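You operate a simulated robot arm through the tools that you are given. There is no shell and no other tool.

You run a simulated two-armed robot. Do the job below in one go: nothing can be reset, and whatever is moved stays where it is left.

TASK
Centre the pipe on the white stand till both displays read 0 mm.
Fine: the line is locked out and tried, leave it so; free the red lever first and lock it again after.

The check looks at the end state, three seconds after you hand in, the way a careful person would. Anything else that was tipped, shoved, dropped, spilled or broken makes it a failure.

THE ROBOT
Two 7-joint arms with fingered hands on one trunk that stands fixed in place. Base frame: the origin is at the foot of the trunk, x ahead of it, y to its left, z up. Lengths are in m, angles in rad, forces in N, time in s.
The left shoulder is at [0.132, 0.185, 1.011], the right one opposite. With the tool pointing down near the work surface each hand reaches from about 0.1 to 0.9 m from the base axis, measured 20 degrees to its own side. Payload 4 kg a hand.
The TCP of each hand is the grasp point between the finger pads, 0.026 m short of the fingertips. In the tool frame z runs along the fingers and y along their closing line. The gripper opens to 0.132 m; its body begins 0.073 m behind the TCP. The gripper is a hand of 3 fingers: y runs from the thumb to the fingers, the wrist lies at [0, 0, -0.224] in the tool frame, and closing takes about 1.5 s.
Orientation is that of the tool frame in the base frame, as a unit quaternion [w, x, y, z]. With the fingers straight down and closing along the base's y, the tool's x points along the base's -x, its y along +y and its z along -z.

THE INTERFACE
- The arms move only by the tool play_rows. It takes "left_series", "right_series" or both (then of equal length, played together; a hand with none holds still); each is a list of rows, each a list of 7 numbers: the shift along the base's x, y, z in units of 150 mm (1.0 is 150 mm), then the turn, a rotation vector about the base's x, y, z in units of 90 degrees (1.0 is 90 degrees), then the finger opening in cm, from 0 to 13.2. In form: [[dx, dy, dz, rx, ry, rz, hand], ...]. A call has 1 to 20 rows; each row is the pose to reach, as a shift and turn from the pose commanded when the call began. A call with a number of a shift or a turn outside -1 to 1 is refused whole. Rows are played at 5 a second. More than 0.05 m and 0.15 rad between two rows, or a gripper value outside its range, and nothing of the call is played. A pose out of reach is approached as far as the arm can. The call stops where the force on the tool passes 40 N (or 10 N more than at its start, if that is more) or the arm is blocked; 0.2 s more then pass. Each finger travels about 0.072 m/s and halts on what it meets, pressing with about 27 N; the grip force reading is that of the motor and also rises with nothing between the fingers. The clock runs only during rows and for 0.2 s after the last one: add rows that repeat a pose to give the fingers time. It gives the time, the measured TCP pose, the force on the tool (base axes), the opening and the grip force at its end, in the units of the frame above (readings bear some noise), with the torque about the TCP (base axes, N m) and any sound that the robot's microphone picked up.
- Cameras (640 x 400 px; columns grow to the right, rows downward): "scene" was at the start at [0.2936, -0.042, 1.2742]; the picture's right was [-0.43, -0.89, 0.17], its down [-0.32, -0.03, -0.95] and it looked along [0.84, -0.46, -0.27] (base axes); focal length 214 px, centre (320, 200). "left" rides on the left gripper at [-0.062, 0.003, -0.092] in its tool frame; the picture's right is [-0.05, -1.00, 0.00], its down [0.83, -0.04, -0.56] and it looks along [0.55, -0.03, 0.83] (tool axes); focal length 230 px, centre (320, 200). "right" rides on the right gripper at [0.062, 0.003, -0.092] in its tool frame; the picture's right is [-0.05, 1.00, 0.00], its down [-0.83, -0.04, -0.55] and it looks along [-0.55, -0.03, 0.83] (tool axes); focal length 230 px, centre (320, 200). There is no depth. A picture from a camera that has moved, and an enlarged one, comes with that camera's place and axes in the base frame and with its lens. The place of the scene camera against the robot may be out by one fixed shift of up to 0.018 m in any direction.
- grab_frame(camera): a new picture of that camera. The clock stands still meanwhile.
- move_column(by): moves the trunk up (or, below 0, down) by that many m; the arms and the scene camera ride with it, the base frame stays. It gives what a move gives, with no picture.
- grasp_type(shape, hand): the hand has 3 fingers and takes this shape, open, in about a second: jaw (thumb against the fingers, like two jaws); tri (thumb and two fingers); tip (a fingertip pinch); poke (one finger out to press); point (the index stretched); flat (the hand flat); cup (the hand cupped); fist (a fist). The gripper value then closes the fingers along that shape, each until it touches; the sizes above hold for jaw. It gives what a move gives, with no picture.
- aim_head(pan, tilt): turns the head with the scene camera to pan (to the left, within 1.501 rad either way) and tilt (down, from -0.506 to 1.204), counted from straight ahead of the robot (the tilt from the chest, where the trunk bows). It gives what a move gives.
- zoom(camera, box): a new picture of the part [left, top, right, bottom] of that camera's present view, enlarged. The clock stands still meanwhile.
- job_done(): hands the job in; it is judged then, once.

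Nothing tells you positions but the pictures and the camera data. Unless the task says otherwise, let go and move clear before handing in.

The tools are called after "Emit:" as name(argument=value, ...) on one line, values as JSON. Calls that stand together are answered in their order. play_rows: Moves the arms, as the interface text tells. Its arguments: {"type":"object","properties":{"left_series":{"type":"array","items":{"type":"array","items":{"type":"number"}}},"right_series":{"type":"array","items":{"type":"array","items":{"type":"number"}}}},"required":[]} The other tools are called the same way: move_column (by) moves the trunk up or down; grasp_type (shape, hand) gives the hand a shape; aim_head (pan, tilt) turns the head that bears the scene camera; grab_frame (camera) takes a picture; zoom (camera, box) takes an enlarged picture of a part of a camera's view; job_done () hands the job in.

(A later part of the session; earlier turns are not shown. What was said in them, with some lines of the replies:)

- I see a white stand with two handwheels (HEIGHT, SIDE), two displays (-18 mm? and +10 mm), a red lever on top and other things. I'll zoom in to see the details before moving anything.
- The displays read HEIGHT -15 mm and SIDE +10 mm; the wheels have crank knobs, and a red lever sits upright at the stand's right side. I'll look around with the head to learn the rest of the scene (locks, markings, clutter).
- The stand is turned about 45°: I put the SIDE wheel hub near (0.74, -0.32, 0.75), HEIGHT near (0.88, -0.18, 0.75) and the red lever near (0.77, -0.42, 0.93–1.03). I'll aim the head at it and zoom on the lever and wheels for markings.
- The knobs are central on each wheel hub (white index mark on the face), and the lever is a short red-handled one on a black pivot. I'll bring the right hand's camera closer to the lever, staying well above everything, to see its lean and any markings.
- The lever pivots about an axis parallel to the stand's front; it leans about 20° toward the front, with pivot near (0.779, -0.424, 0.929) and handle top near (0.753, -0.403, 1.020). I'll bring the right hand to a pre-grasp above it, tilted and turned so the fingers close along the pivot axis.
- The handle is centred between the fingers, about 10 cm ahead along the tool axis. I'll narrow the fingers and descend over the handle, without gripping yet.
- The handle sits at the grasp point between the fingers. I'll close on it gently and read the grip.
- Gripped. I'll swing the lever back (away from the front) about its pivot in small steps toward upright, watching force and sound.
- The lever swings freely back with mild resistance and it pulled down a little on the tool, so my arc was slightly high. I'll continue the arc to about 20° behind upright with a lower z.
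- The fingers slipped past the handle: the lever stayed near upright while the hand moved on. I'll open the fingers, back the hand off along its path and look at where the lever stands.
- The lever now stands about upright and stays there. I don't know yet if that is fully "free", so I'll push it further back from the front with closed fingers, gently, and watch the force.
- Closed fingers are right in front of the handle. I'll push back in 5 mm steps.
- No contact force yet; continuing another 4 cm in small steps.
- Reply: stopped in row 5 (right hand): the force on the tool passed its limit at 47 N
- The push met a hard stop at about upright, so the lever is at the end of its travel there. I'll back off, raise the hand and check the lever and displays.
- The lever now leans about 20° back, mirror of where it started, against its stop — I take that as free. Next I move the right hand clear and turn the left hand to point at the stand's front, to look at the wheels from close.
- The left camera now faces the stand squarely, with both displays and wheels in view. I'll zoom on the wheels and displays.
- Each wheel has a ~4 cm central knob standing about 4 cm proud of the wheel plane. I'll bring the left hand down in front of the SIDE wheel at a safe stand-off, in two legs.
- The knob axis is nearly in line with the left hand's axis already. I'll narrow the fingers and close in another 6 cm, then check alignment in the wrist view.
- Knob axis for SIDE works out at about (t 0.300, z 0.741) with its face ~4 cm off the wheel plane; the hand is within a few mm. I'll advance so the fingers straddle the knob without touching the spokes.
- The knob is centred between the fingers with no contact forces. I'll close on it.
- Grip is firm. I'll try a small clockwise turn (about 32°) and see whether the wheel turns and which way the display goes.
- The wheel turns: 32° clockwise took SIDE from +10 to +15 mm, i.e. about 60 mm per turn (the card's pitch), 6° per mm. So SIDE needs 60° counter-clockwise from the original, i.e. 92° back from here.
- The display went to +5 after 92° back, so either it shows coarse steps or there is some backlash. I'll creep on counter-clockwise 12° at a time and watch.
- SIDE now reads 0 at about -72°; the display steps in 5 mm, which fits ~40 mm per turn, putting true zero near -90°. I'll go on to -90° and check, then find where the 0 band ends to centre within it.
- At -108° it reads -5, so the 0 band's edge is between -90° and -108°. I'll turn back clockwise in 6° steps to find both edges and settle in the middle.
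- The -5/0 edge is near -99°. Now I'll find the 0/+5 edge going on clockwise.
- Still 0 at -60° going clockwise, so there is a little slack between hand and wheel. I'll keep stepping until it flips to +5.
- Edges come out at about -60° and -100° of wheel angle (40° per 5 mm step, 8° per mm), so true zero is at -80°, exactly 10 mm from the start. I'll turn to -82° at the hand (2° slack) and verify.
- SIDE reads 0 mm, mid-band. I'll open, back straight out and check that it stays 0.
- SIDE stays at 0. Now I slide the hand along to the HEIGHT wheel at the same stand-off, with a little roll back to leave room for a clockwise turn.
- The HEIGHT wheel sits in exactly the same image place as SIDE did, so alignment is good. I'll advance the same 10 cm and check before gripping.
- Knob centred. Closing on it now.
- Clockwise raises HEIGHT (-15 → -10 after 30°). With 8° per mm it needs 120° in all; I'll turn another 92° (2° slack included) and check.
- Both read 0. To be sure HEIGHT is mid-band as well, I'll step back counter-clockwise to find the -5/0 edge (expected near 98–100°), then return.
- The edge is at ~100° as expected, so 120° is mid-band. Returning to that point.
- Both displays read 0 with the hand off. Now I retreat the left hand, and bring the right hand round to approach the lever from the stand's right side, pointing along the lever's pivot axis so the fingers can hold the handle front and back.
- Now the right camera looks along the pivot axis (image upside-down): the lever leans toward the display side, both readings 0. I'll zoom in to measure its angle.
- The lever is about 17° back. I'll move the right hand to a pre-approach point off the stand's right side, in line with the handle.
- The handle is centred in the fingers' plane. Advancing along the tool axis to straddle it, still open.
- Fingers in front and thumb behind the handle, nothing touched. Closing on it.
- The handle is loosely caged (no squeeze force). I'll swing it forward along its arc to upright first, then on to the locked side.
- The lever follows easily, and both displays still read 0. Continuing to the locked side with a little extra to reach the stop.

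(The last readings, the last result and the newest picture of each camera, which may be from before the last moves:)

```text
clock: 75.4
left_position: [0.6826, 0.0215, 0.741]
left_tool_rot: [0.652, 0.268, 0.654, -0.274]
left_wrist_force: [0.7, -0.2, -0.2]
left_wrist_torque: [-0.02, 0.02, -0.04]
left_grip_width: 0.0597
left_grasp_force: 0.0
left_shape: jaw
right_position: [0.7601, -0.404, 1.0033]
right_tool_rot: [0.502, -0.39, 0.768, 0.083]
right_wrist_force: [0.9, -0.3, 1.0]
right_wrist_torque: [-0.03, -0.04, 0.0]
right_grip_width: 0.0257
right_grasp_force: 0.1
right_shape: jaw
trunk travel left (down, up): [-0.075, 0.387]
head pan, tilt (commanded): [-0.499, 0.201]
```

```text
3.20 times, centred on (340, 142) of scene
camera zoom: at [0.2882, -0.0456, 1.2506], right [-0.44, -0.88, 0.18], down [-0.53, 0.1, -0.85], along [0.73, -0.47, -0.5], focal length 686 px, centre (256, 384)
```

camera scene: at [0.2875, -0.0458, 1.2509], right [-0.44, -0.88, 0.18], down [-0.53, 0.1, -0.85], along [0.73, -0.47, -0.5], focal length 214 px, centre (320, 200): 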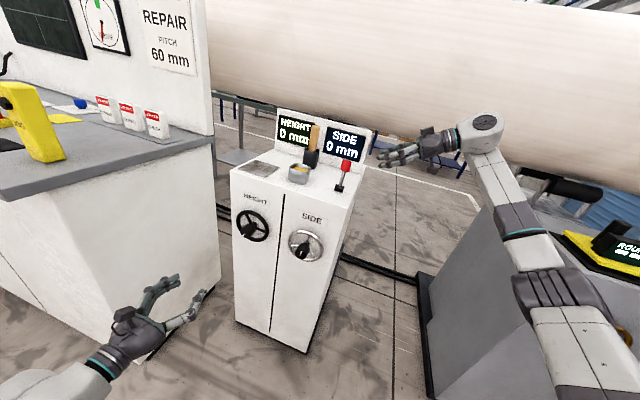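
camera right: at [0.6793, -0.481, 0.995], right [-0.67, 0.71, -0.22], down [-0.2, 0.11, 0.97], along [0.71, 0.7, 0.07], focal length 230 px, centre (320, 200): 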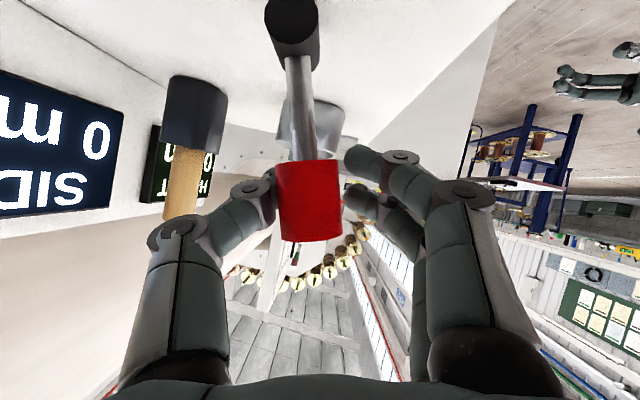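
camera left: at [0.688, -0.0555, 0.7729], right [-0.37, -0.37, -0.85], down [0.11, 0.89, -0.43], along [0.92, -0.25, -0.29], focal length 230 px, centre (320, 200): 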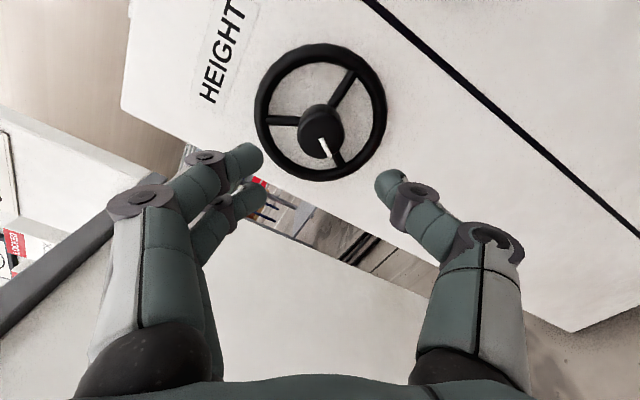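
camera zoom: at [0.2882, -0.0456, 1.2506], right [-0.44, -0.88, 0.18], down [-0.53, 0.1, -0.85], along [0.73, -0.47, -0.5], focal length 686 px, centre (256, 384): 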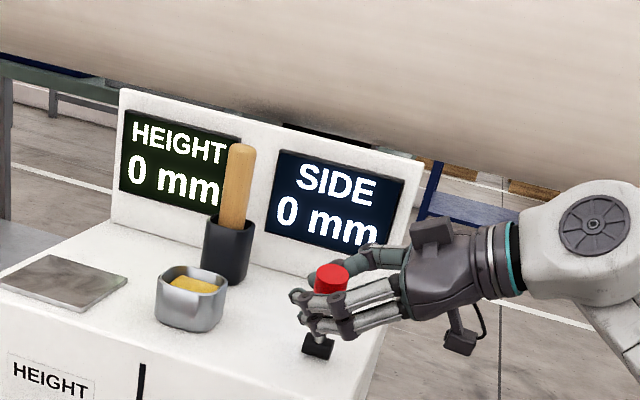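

The lever is at about +18° and still moves freely; I'll nudge on a few millimetres until the thumb feels the stop.

Emit:
play_rows(right_series=[[-0.009, 0.009, -0.005, 0, 0, 0, 2.5], [-0.018, 0.018, -0.01, 0, 0, 0, 2.5], [-0.027, 0.027, -0.016, 0, 0, 0, 2.5], [-0.036, 0.036, -0.022, 0, 0, 0, 2.5]])

Emit:
grab_frame(camera="right")

```text
clock: 76.4
left_position: [0.6834, 0.0223, 0.7412]
left_tool_rot: [0.652, 0.268, 0.654, -0.275]
left_wrist_force: [0.8, 0.1, -0.3]
left_wrist_torque: [-0.02, 0.03, 0.0]
left_grip_width: 0.0596
left_grasp_force: 0.2
left_shape: jaw
right_position: [0.7546, -0.3988, 1.0011]
right_tool_rot: [0.502, -0.39, 0.768, 0.083]
right_wrist_force: [4.1, -3.3, 4.1]
right_wrist_torque: [-0.06, -0.11, 0.01]
right_grip_width: 0.0273
right_grasp_force: 0.1
right_shape: jaw
trunk travel left (down, up): [-0.075, 0.387]
head pan, tilt (commanded): [-0.499, 0.201]
```

```text
taken
camera right: at [0.6741, -0.4765, 0.9927], right [-0.67, 0.71, -0.22], down [-0.2, 0.11, 0.97], along [0.71, 0.7, 0.07], focal length 230 px, centre (320, 200)
```

right: 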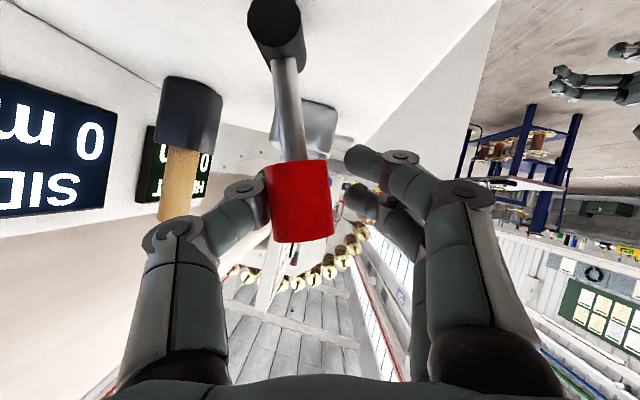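

The lever is at about +20°, matching where it first stood, and force is now building. One more small push to be sure it's on the stop.

Emit:
play_rows(right_series=[[-0.012, 0.012, -0.006, 0, 0, 0, 2], [-0.024, 0.024, -0.012, 0, 0, 0, 2], [-0.036, 0.036, -0.018, 0, 0, 0, 2], [-0.047, 0.047, -0.024, 0, 0, 0, 2], [-0.047, 0.047, -0.024, 0, 0, 0, 2]])

Emit:
grab_frame(camera="right")

Emit:
zoom(camera="scene", box=[240, 80, 440, 205])

```text
clock: 77.6
left_position: [0.6846, 0.0219, 0.741]
left_tool_rot: [0.652, 0.267, 0.655, -0.273]
left_wrist_force: [-0.3, 0.4, 0.0]
left_wrist_torque: [0.0, -0.01, 0.0]
left_grip_width: 0.0595
left_grasp_force: 0.1
left_shape: jaw
right_position: [0.7465, -0.3935, 0.9989]
right_tool_rot: [0.504, -0.388, 0.767, 0.082]
right_wrist_force: [11.3, -13.0, 13.3]
right_wrist_torque: [-0.2, -0.28, -0.06]
right_grip_width: 0.0314
right_grasp_force: 0.1
right_shape: jaw
trunk travel left (down, up): [-0.075, 0.387]
head pan, tilt (commanded): [-0.499, 0.201]
```

```text
taken
camera right: at [0.6669, -0.4705, 0.9896], right [-0.67, 0.71, -0.22], down [-0.21, 0.11, 0.97], along [0.71, 0.7, 0.07], focal length 230 px, centre (320, 200)
```

right: 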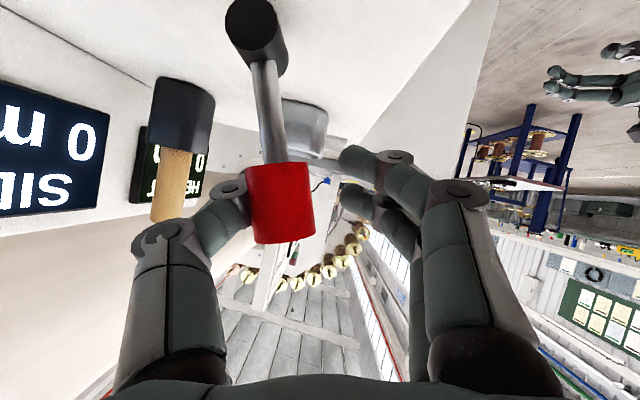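

```text
3.20 times, centred on (340, 142) of scene
camera zoom: at [0.288, -0.0468, 1.2508], right [-0.44, -0.88, 0.18], down [-0.53, 0.1, -0.85], along [0.73, -0.47, -0.5], focal length 686 px, centre (256, 384)
```

zoom: 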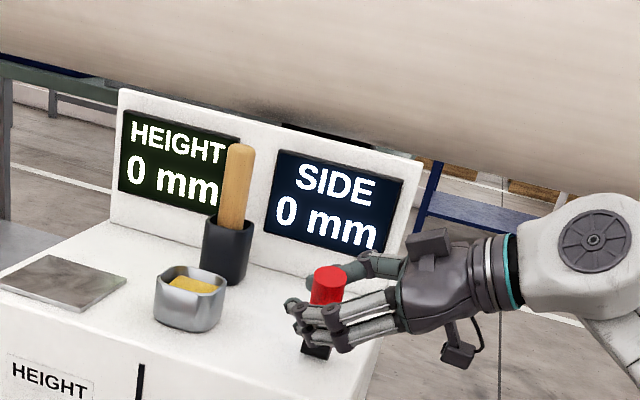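

The lever is hard against its stop (about 20 N) at its original forward lean, displays still 0. I'll open, centre the hand around the handle, and withdraw sideways along the pivot axis.

Emit:
play_rows(right_series=[[0, 0, 0, 0, 0, 0, 4], [0, 0, 0, 0, 0, 0, 6], [0, 0, 0, 0, 0, 0, 8], [0, 0, 0, 0, 0, 0, 8], [0.03, -0.03, 0, 0, 0, 0, 8], [0.057, -0.057, 0, 0, 0, 0, 8], [0.057, -0.057, 0, 0, 0, 0, 8]])

Emit:
grab_frame(camera="right")

```text
clock: 79.2
left_position: [0.6836, 0.0227, 0.7416]
left_tool_rot: [0.652, 0.267, 0.655, -0.273]
left_wrist_force: [0.0, -0.7, 0.0]
left_wrist_torque: [-0.01, -0.01, -0.01]
left_grip_width: 0.0596
left_grasp_force: 0.0
left_shape: jaw
right_position: [0.7548, -0.4002, 0.9965]
right_tool_rot: [0.502, -0.39, 0.768, 0.084]
right_wrist_force: [-0.3, 0.1, -0.1]
right_wrist_torque: [0.03, 0.02, -0.03]
right_grip_width: 0.0793
right_grasp_force: 0.0
right_shape: jaw
trunk travel left (down, up): [-0.075, 0.387]
head pan, tilt (commanded): [-0.499, 0.201]
```

```text
taken
camera right: at [0.6754, -0.4776, 0.9882], right [-0.67, 0.71, -0.22], down [-0.2, 0.11, 0.97], along [0.71, 0.7, 0.07], focal length 230 px, centre (320, 200)
```

right: 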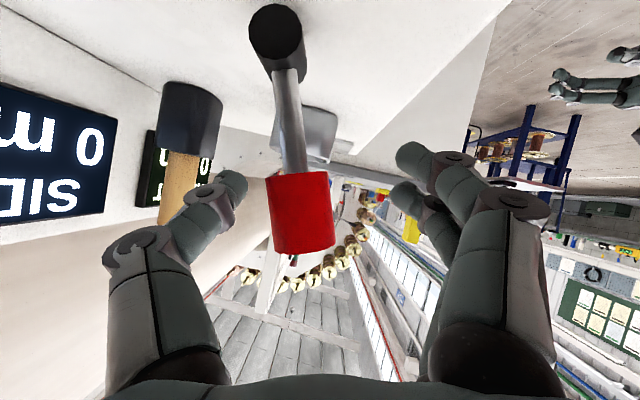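

The handle stands free in the open fingers. Withdrawing sideways and up.

Emit:
play_rows(right_series=[[-0.1, -0.1, 0.06, 0, 0, 0, 8], [-0.2, -0.2, 0.13, 0, 0, 0, 8], [-0.3, -0.3, 0.21, 0, 0, 0, 8], [-0.4, -0.4, 0.3, 0, 0, 0, 8], [-0.52, -0.49, 0.4, 0, 0, 0, 8], [-0.68, -0.5, 0.5, 0, 0, 0, 8], [-0.84, -0.5, 0.6, 0, 0, 0, 8], [-1, -0.5, 0.7, 0, 0, 0, 8], [-1, -0.5, 0.7, 0, 0, 0, 8]])

Emit:
grab_frame(camera="right")

Emit:
zoom(camera="scene", box=[240, 100, 400, 200])

Emit:
zoom(camera="scene", box=[310, 150, 390, 200])

Emit:
grab_frame(camera="scene")

```text
clock: 81.2
left_position: [0.6842, 0.0226, 0.7409]
left_tool_rot: [0.652, 0.267, 0.655, -0.274]
left_wrist_force: [-0.6, -0.1, 0.7]
left_wrist_torque: [-0.01, -0.01, -0.04]
left_grip_width: 0.0595
left_grasp_force: 0.1
left_shape: jaw
right_position: [0.6051, -0.4755, 1.101]
right_tool_rot: [0.502, -0.389, 0.768, 0.084]
right_wrist_force: [0.6, -0.4, 0.8]
right_wrist_torque: [0.04, 0.0, 0.01]
right_grip_width: 0.0795
right_grasp_force: 0.1
right_shape: jaw
trunk travel left (down, up): [-0.075, 0.387]
head pan, tilt (commanded): [-0.499, 0.201]
```

```text
taken
camera right: at [0.5268, -0.5523, 1.0928], right [-0.67, 0.71, -0.22], down [-0.2, 0.11, 0.97], along [0.71, 0.7, 0.07], focal length 230 px, centre (320, 200)
```

right: 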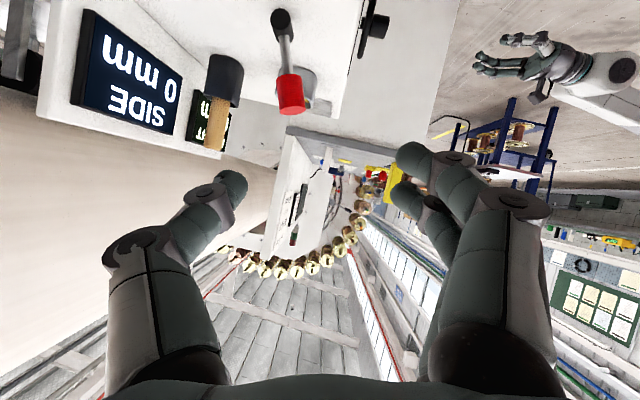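

```text
4.00 times, centred on (320, 150) of scene
camera zoom: at [0.2889, -0.046, 1.2503], right [-0.44, -0.88, 0.18], down [-0.53, 0.1, -0.84], along [0.72, -0.47, -0.5], focal length 858 px, centre (320, 400)
```

zoom: 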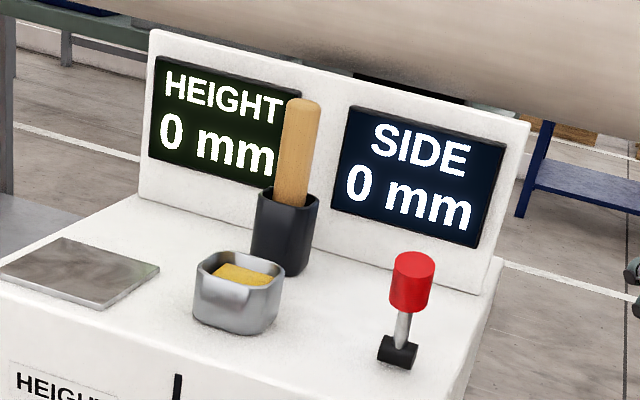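

```text
8.00 times, centred on (350, 175) of scene
camera zoom: at [0.2889, -0.046, 1.2503], right [-0.44, -0.88, 0.18], down [-0.53, 0.1, -0.84], along [0.72, -0.47, -0.5], focal length 1716 px, centre (80, 400)
```

zoom: 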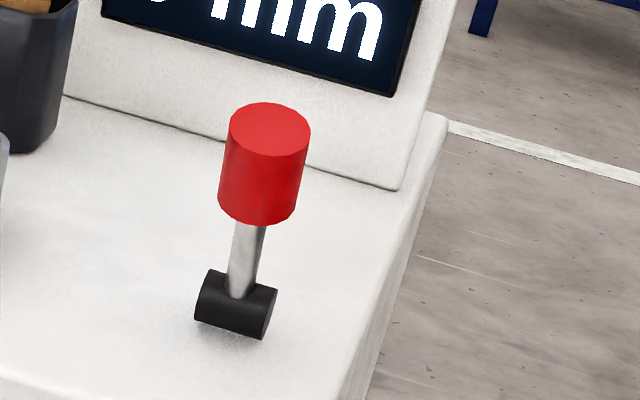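

```text
taken
camera scene: at [0.2889, -0.046, 1.2503], right [-0.44, -0.88, 0.18], down [-0.53, 0.1, -0.84], along [0.72, -0.47, -0.5], focal length 214 px, centre (320, 200)
```

scene: 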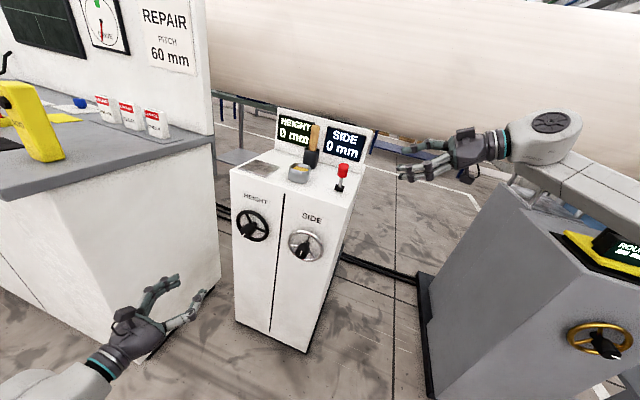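

The lever stands exactly as at the start (forward, locked) and both displays read 0 mm with nothing else disturbed. I'll back both hands off a bit more and take a last look.

Emit:
play_rows(left_series=[[-0.12, 0.12, 0, 0, 0, 0, 6], [-0.24, 0.24, 0, 0, 0, 0, 6], [-0.36, 0.36, 0, 0, 0, 0, 6], [-0.48, 0.48, 0, 0, 0, 0, 6], [-0.48, 0.48, 0, 0, 0, 0, 6]], right_series=[[-0.2, 0.05, 0.06, 0, 0, 0, 8], [-0.4, 0.1, 0.12, 0, 0, 0, 8], [-0.6, 0.15, 0.18, 0, 0, 0, 8], [-0.8, 0.2, 0.24, 0, 0, 0, 8], [-0.8, 0.2, 0.24, 0, 0, 0, 8]])

Emit:
grab_frame(camera="scene")

Emit:
grab_frame(camera="left")

Emit:
zoom(camera="scene", box=[240, 100, 400, 200])

Emit:
zoom(camera="scene", box=[0, 60, 240, 210])

```text
clock: 82.4
left_position: [0.6118, 0.0939, 0.7408]
left_tool_rot: [0.651, 0.267, 0.655, -0.275]
left_wrist_force: [0.3, 0.0, -0.3]
left_wrist_torque: [0.01, -0.03, 0.01]
left_grip_width: 0.0595
left_grasp_force: 0.1
left_shape: jaw
right_position: [0.4866, -0.446, 1.1373]
right_tool_rot: [0.501, -0.39, 0.768, 0.084]
right_wrist_force: [0.9, 0.5, 0.1]
right_wrist_torque: [0.0, -0.01, 0.03]
right_grip_width: 0.0796
right_grasp_force: 0.1
right_shape: jaw
trunk travel left (down, up): [-0.075, 0.387]
head pan, tilt (commanded): [-0.499, 0.201]
```

```text
taken
camera scene: at [0.2891, -0.0462, 1.2502], right [-0.44, -0.88, 0.18], down [-0.53, 0.1, -0.84], along [0.72, -0.47, -0.5], focal length 214 px, centre (320, 200)
```

scene: 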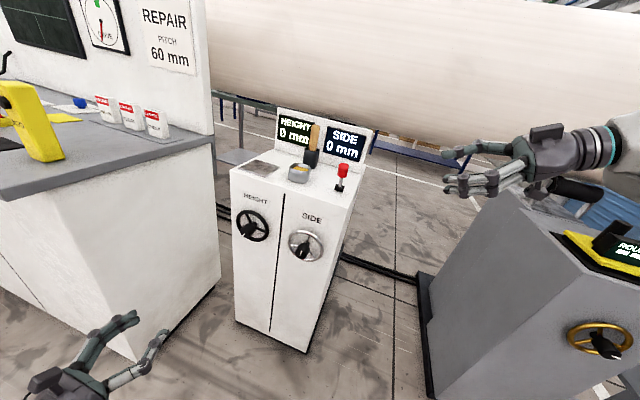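

```text
taken
camera left: at [0.5501, 0.1619, 0.8017], right [-0.71, -0.71, 0.06], down [-0.43, 0.36, -0.83], along [0.56, -0.61, -0.55], focal length 230 px, centre (320, 200)
```

left: 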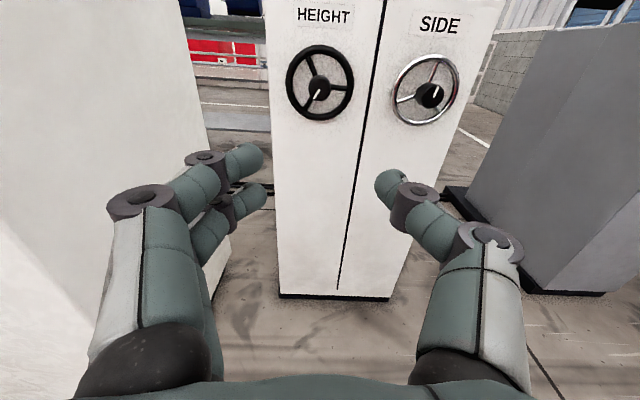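

```text
4.00 times, centred on (320, 150) of scene
camera zoom: at [0.2891, -0.0462, 1.2502], right [-0.44, -0.88, 0.18], down [-0.53, 0.1, -0.84], along [0.72, -0.47, -0.5], focal length 858 px, centre (320, 400)
```

zoom: 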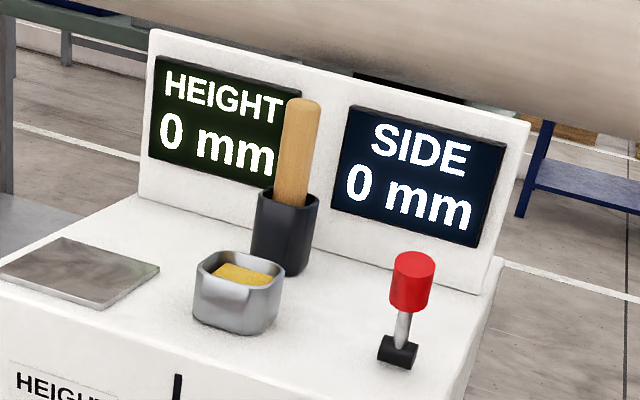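

```text
2.67 times, centred on (120, 135) of scene
camera zoom: at [0.2891, -0.0462, 1.2502], right [-0.44, -0.88, 0.18], down [-0.53, 0.1, -0.84], along [0.72, -0.47, -0.5], focal length 572 px, centre (853, 373)
```

zoom: 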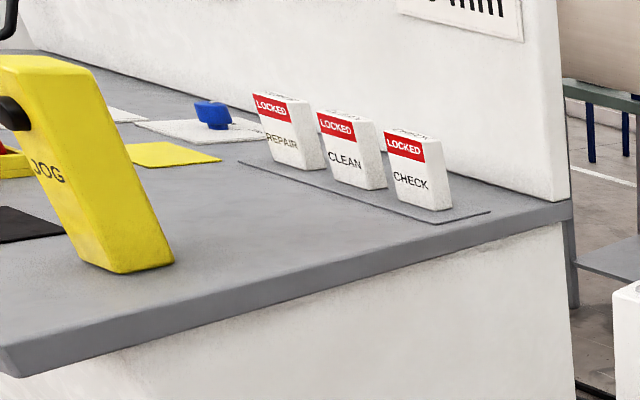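

Both displays read 0 mm, the red lever is back at its locked forward stop, the lockout bench is untouched and both hands are clear. Handing in.

Emit:
job_done()

```text
The job is handed in.
```

The pipe is centred: both the HEIGHT and SIDE displays read 0 mm, and the red lever is back in its locked position. The job is handed in, but no verdict has come back.

- **Lever:** I freed it by swinging it back towards the displays. After the wheels were set I pushed it forward until it met its stop. It now stands as it did at the start.
- **SIDE:** I turned the chrome wheel about 80° counter-clockwise, taking it from +10 mm to 0.
- **HEIGHT:** I turned the black wheel about 120° clockwise, taking it from -15 mm to 0.
- **Accuracy:** The displays only change in 5 mm steps, so 0 could hide an offset of up to about 2.5 mm. I found where the readings flip and set each wheel to the middle of its 0 band.
- **Surroundings:** I didn't touch the lockout bench. The pot, the wooden-handled tool in its cup and the plate on the stand look unmoved. Both hands have let go and are clear.
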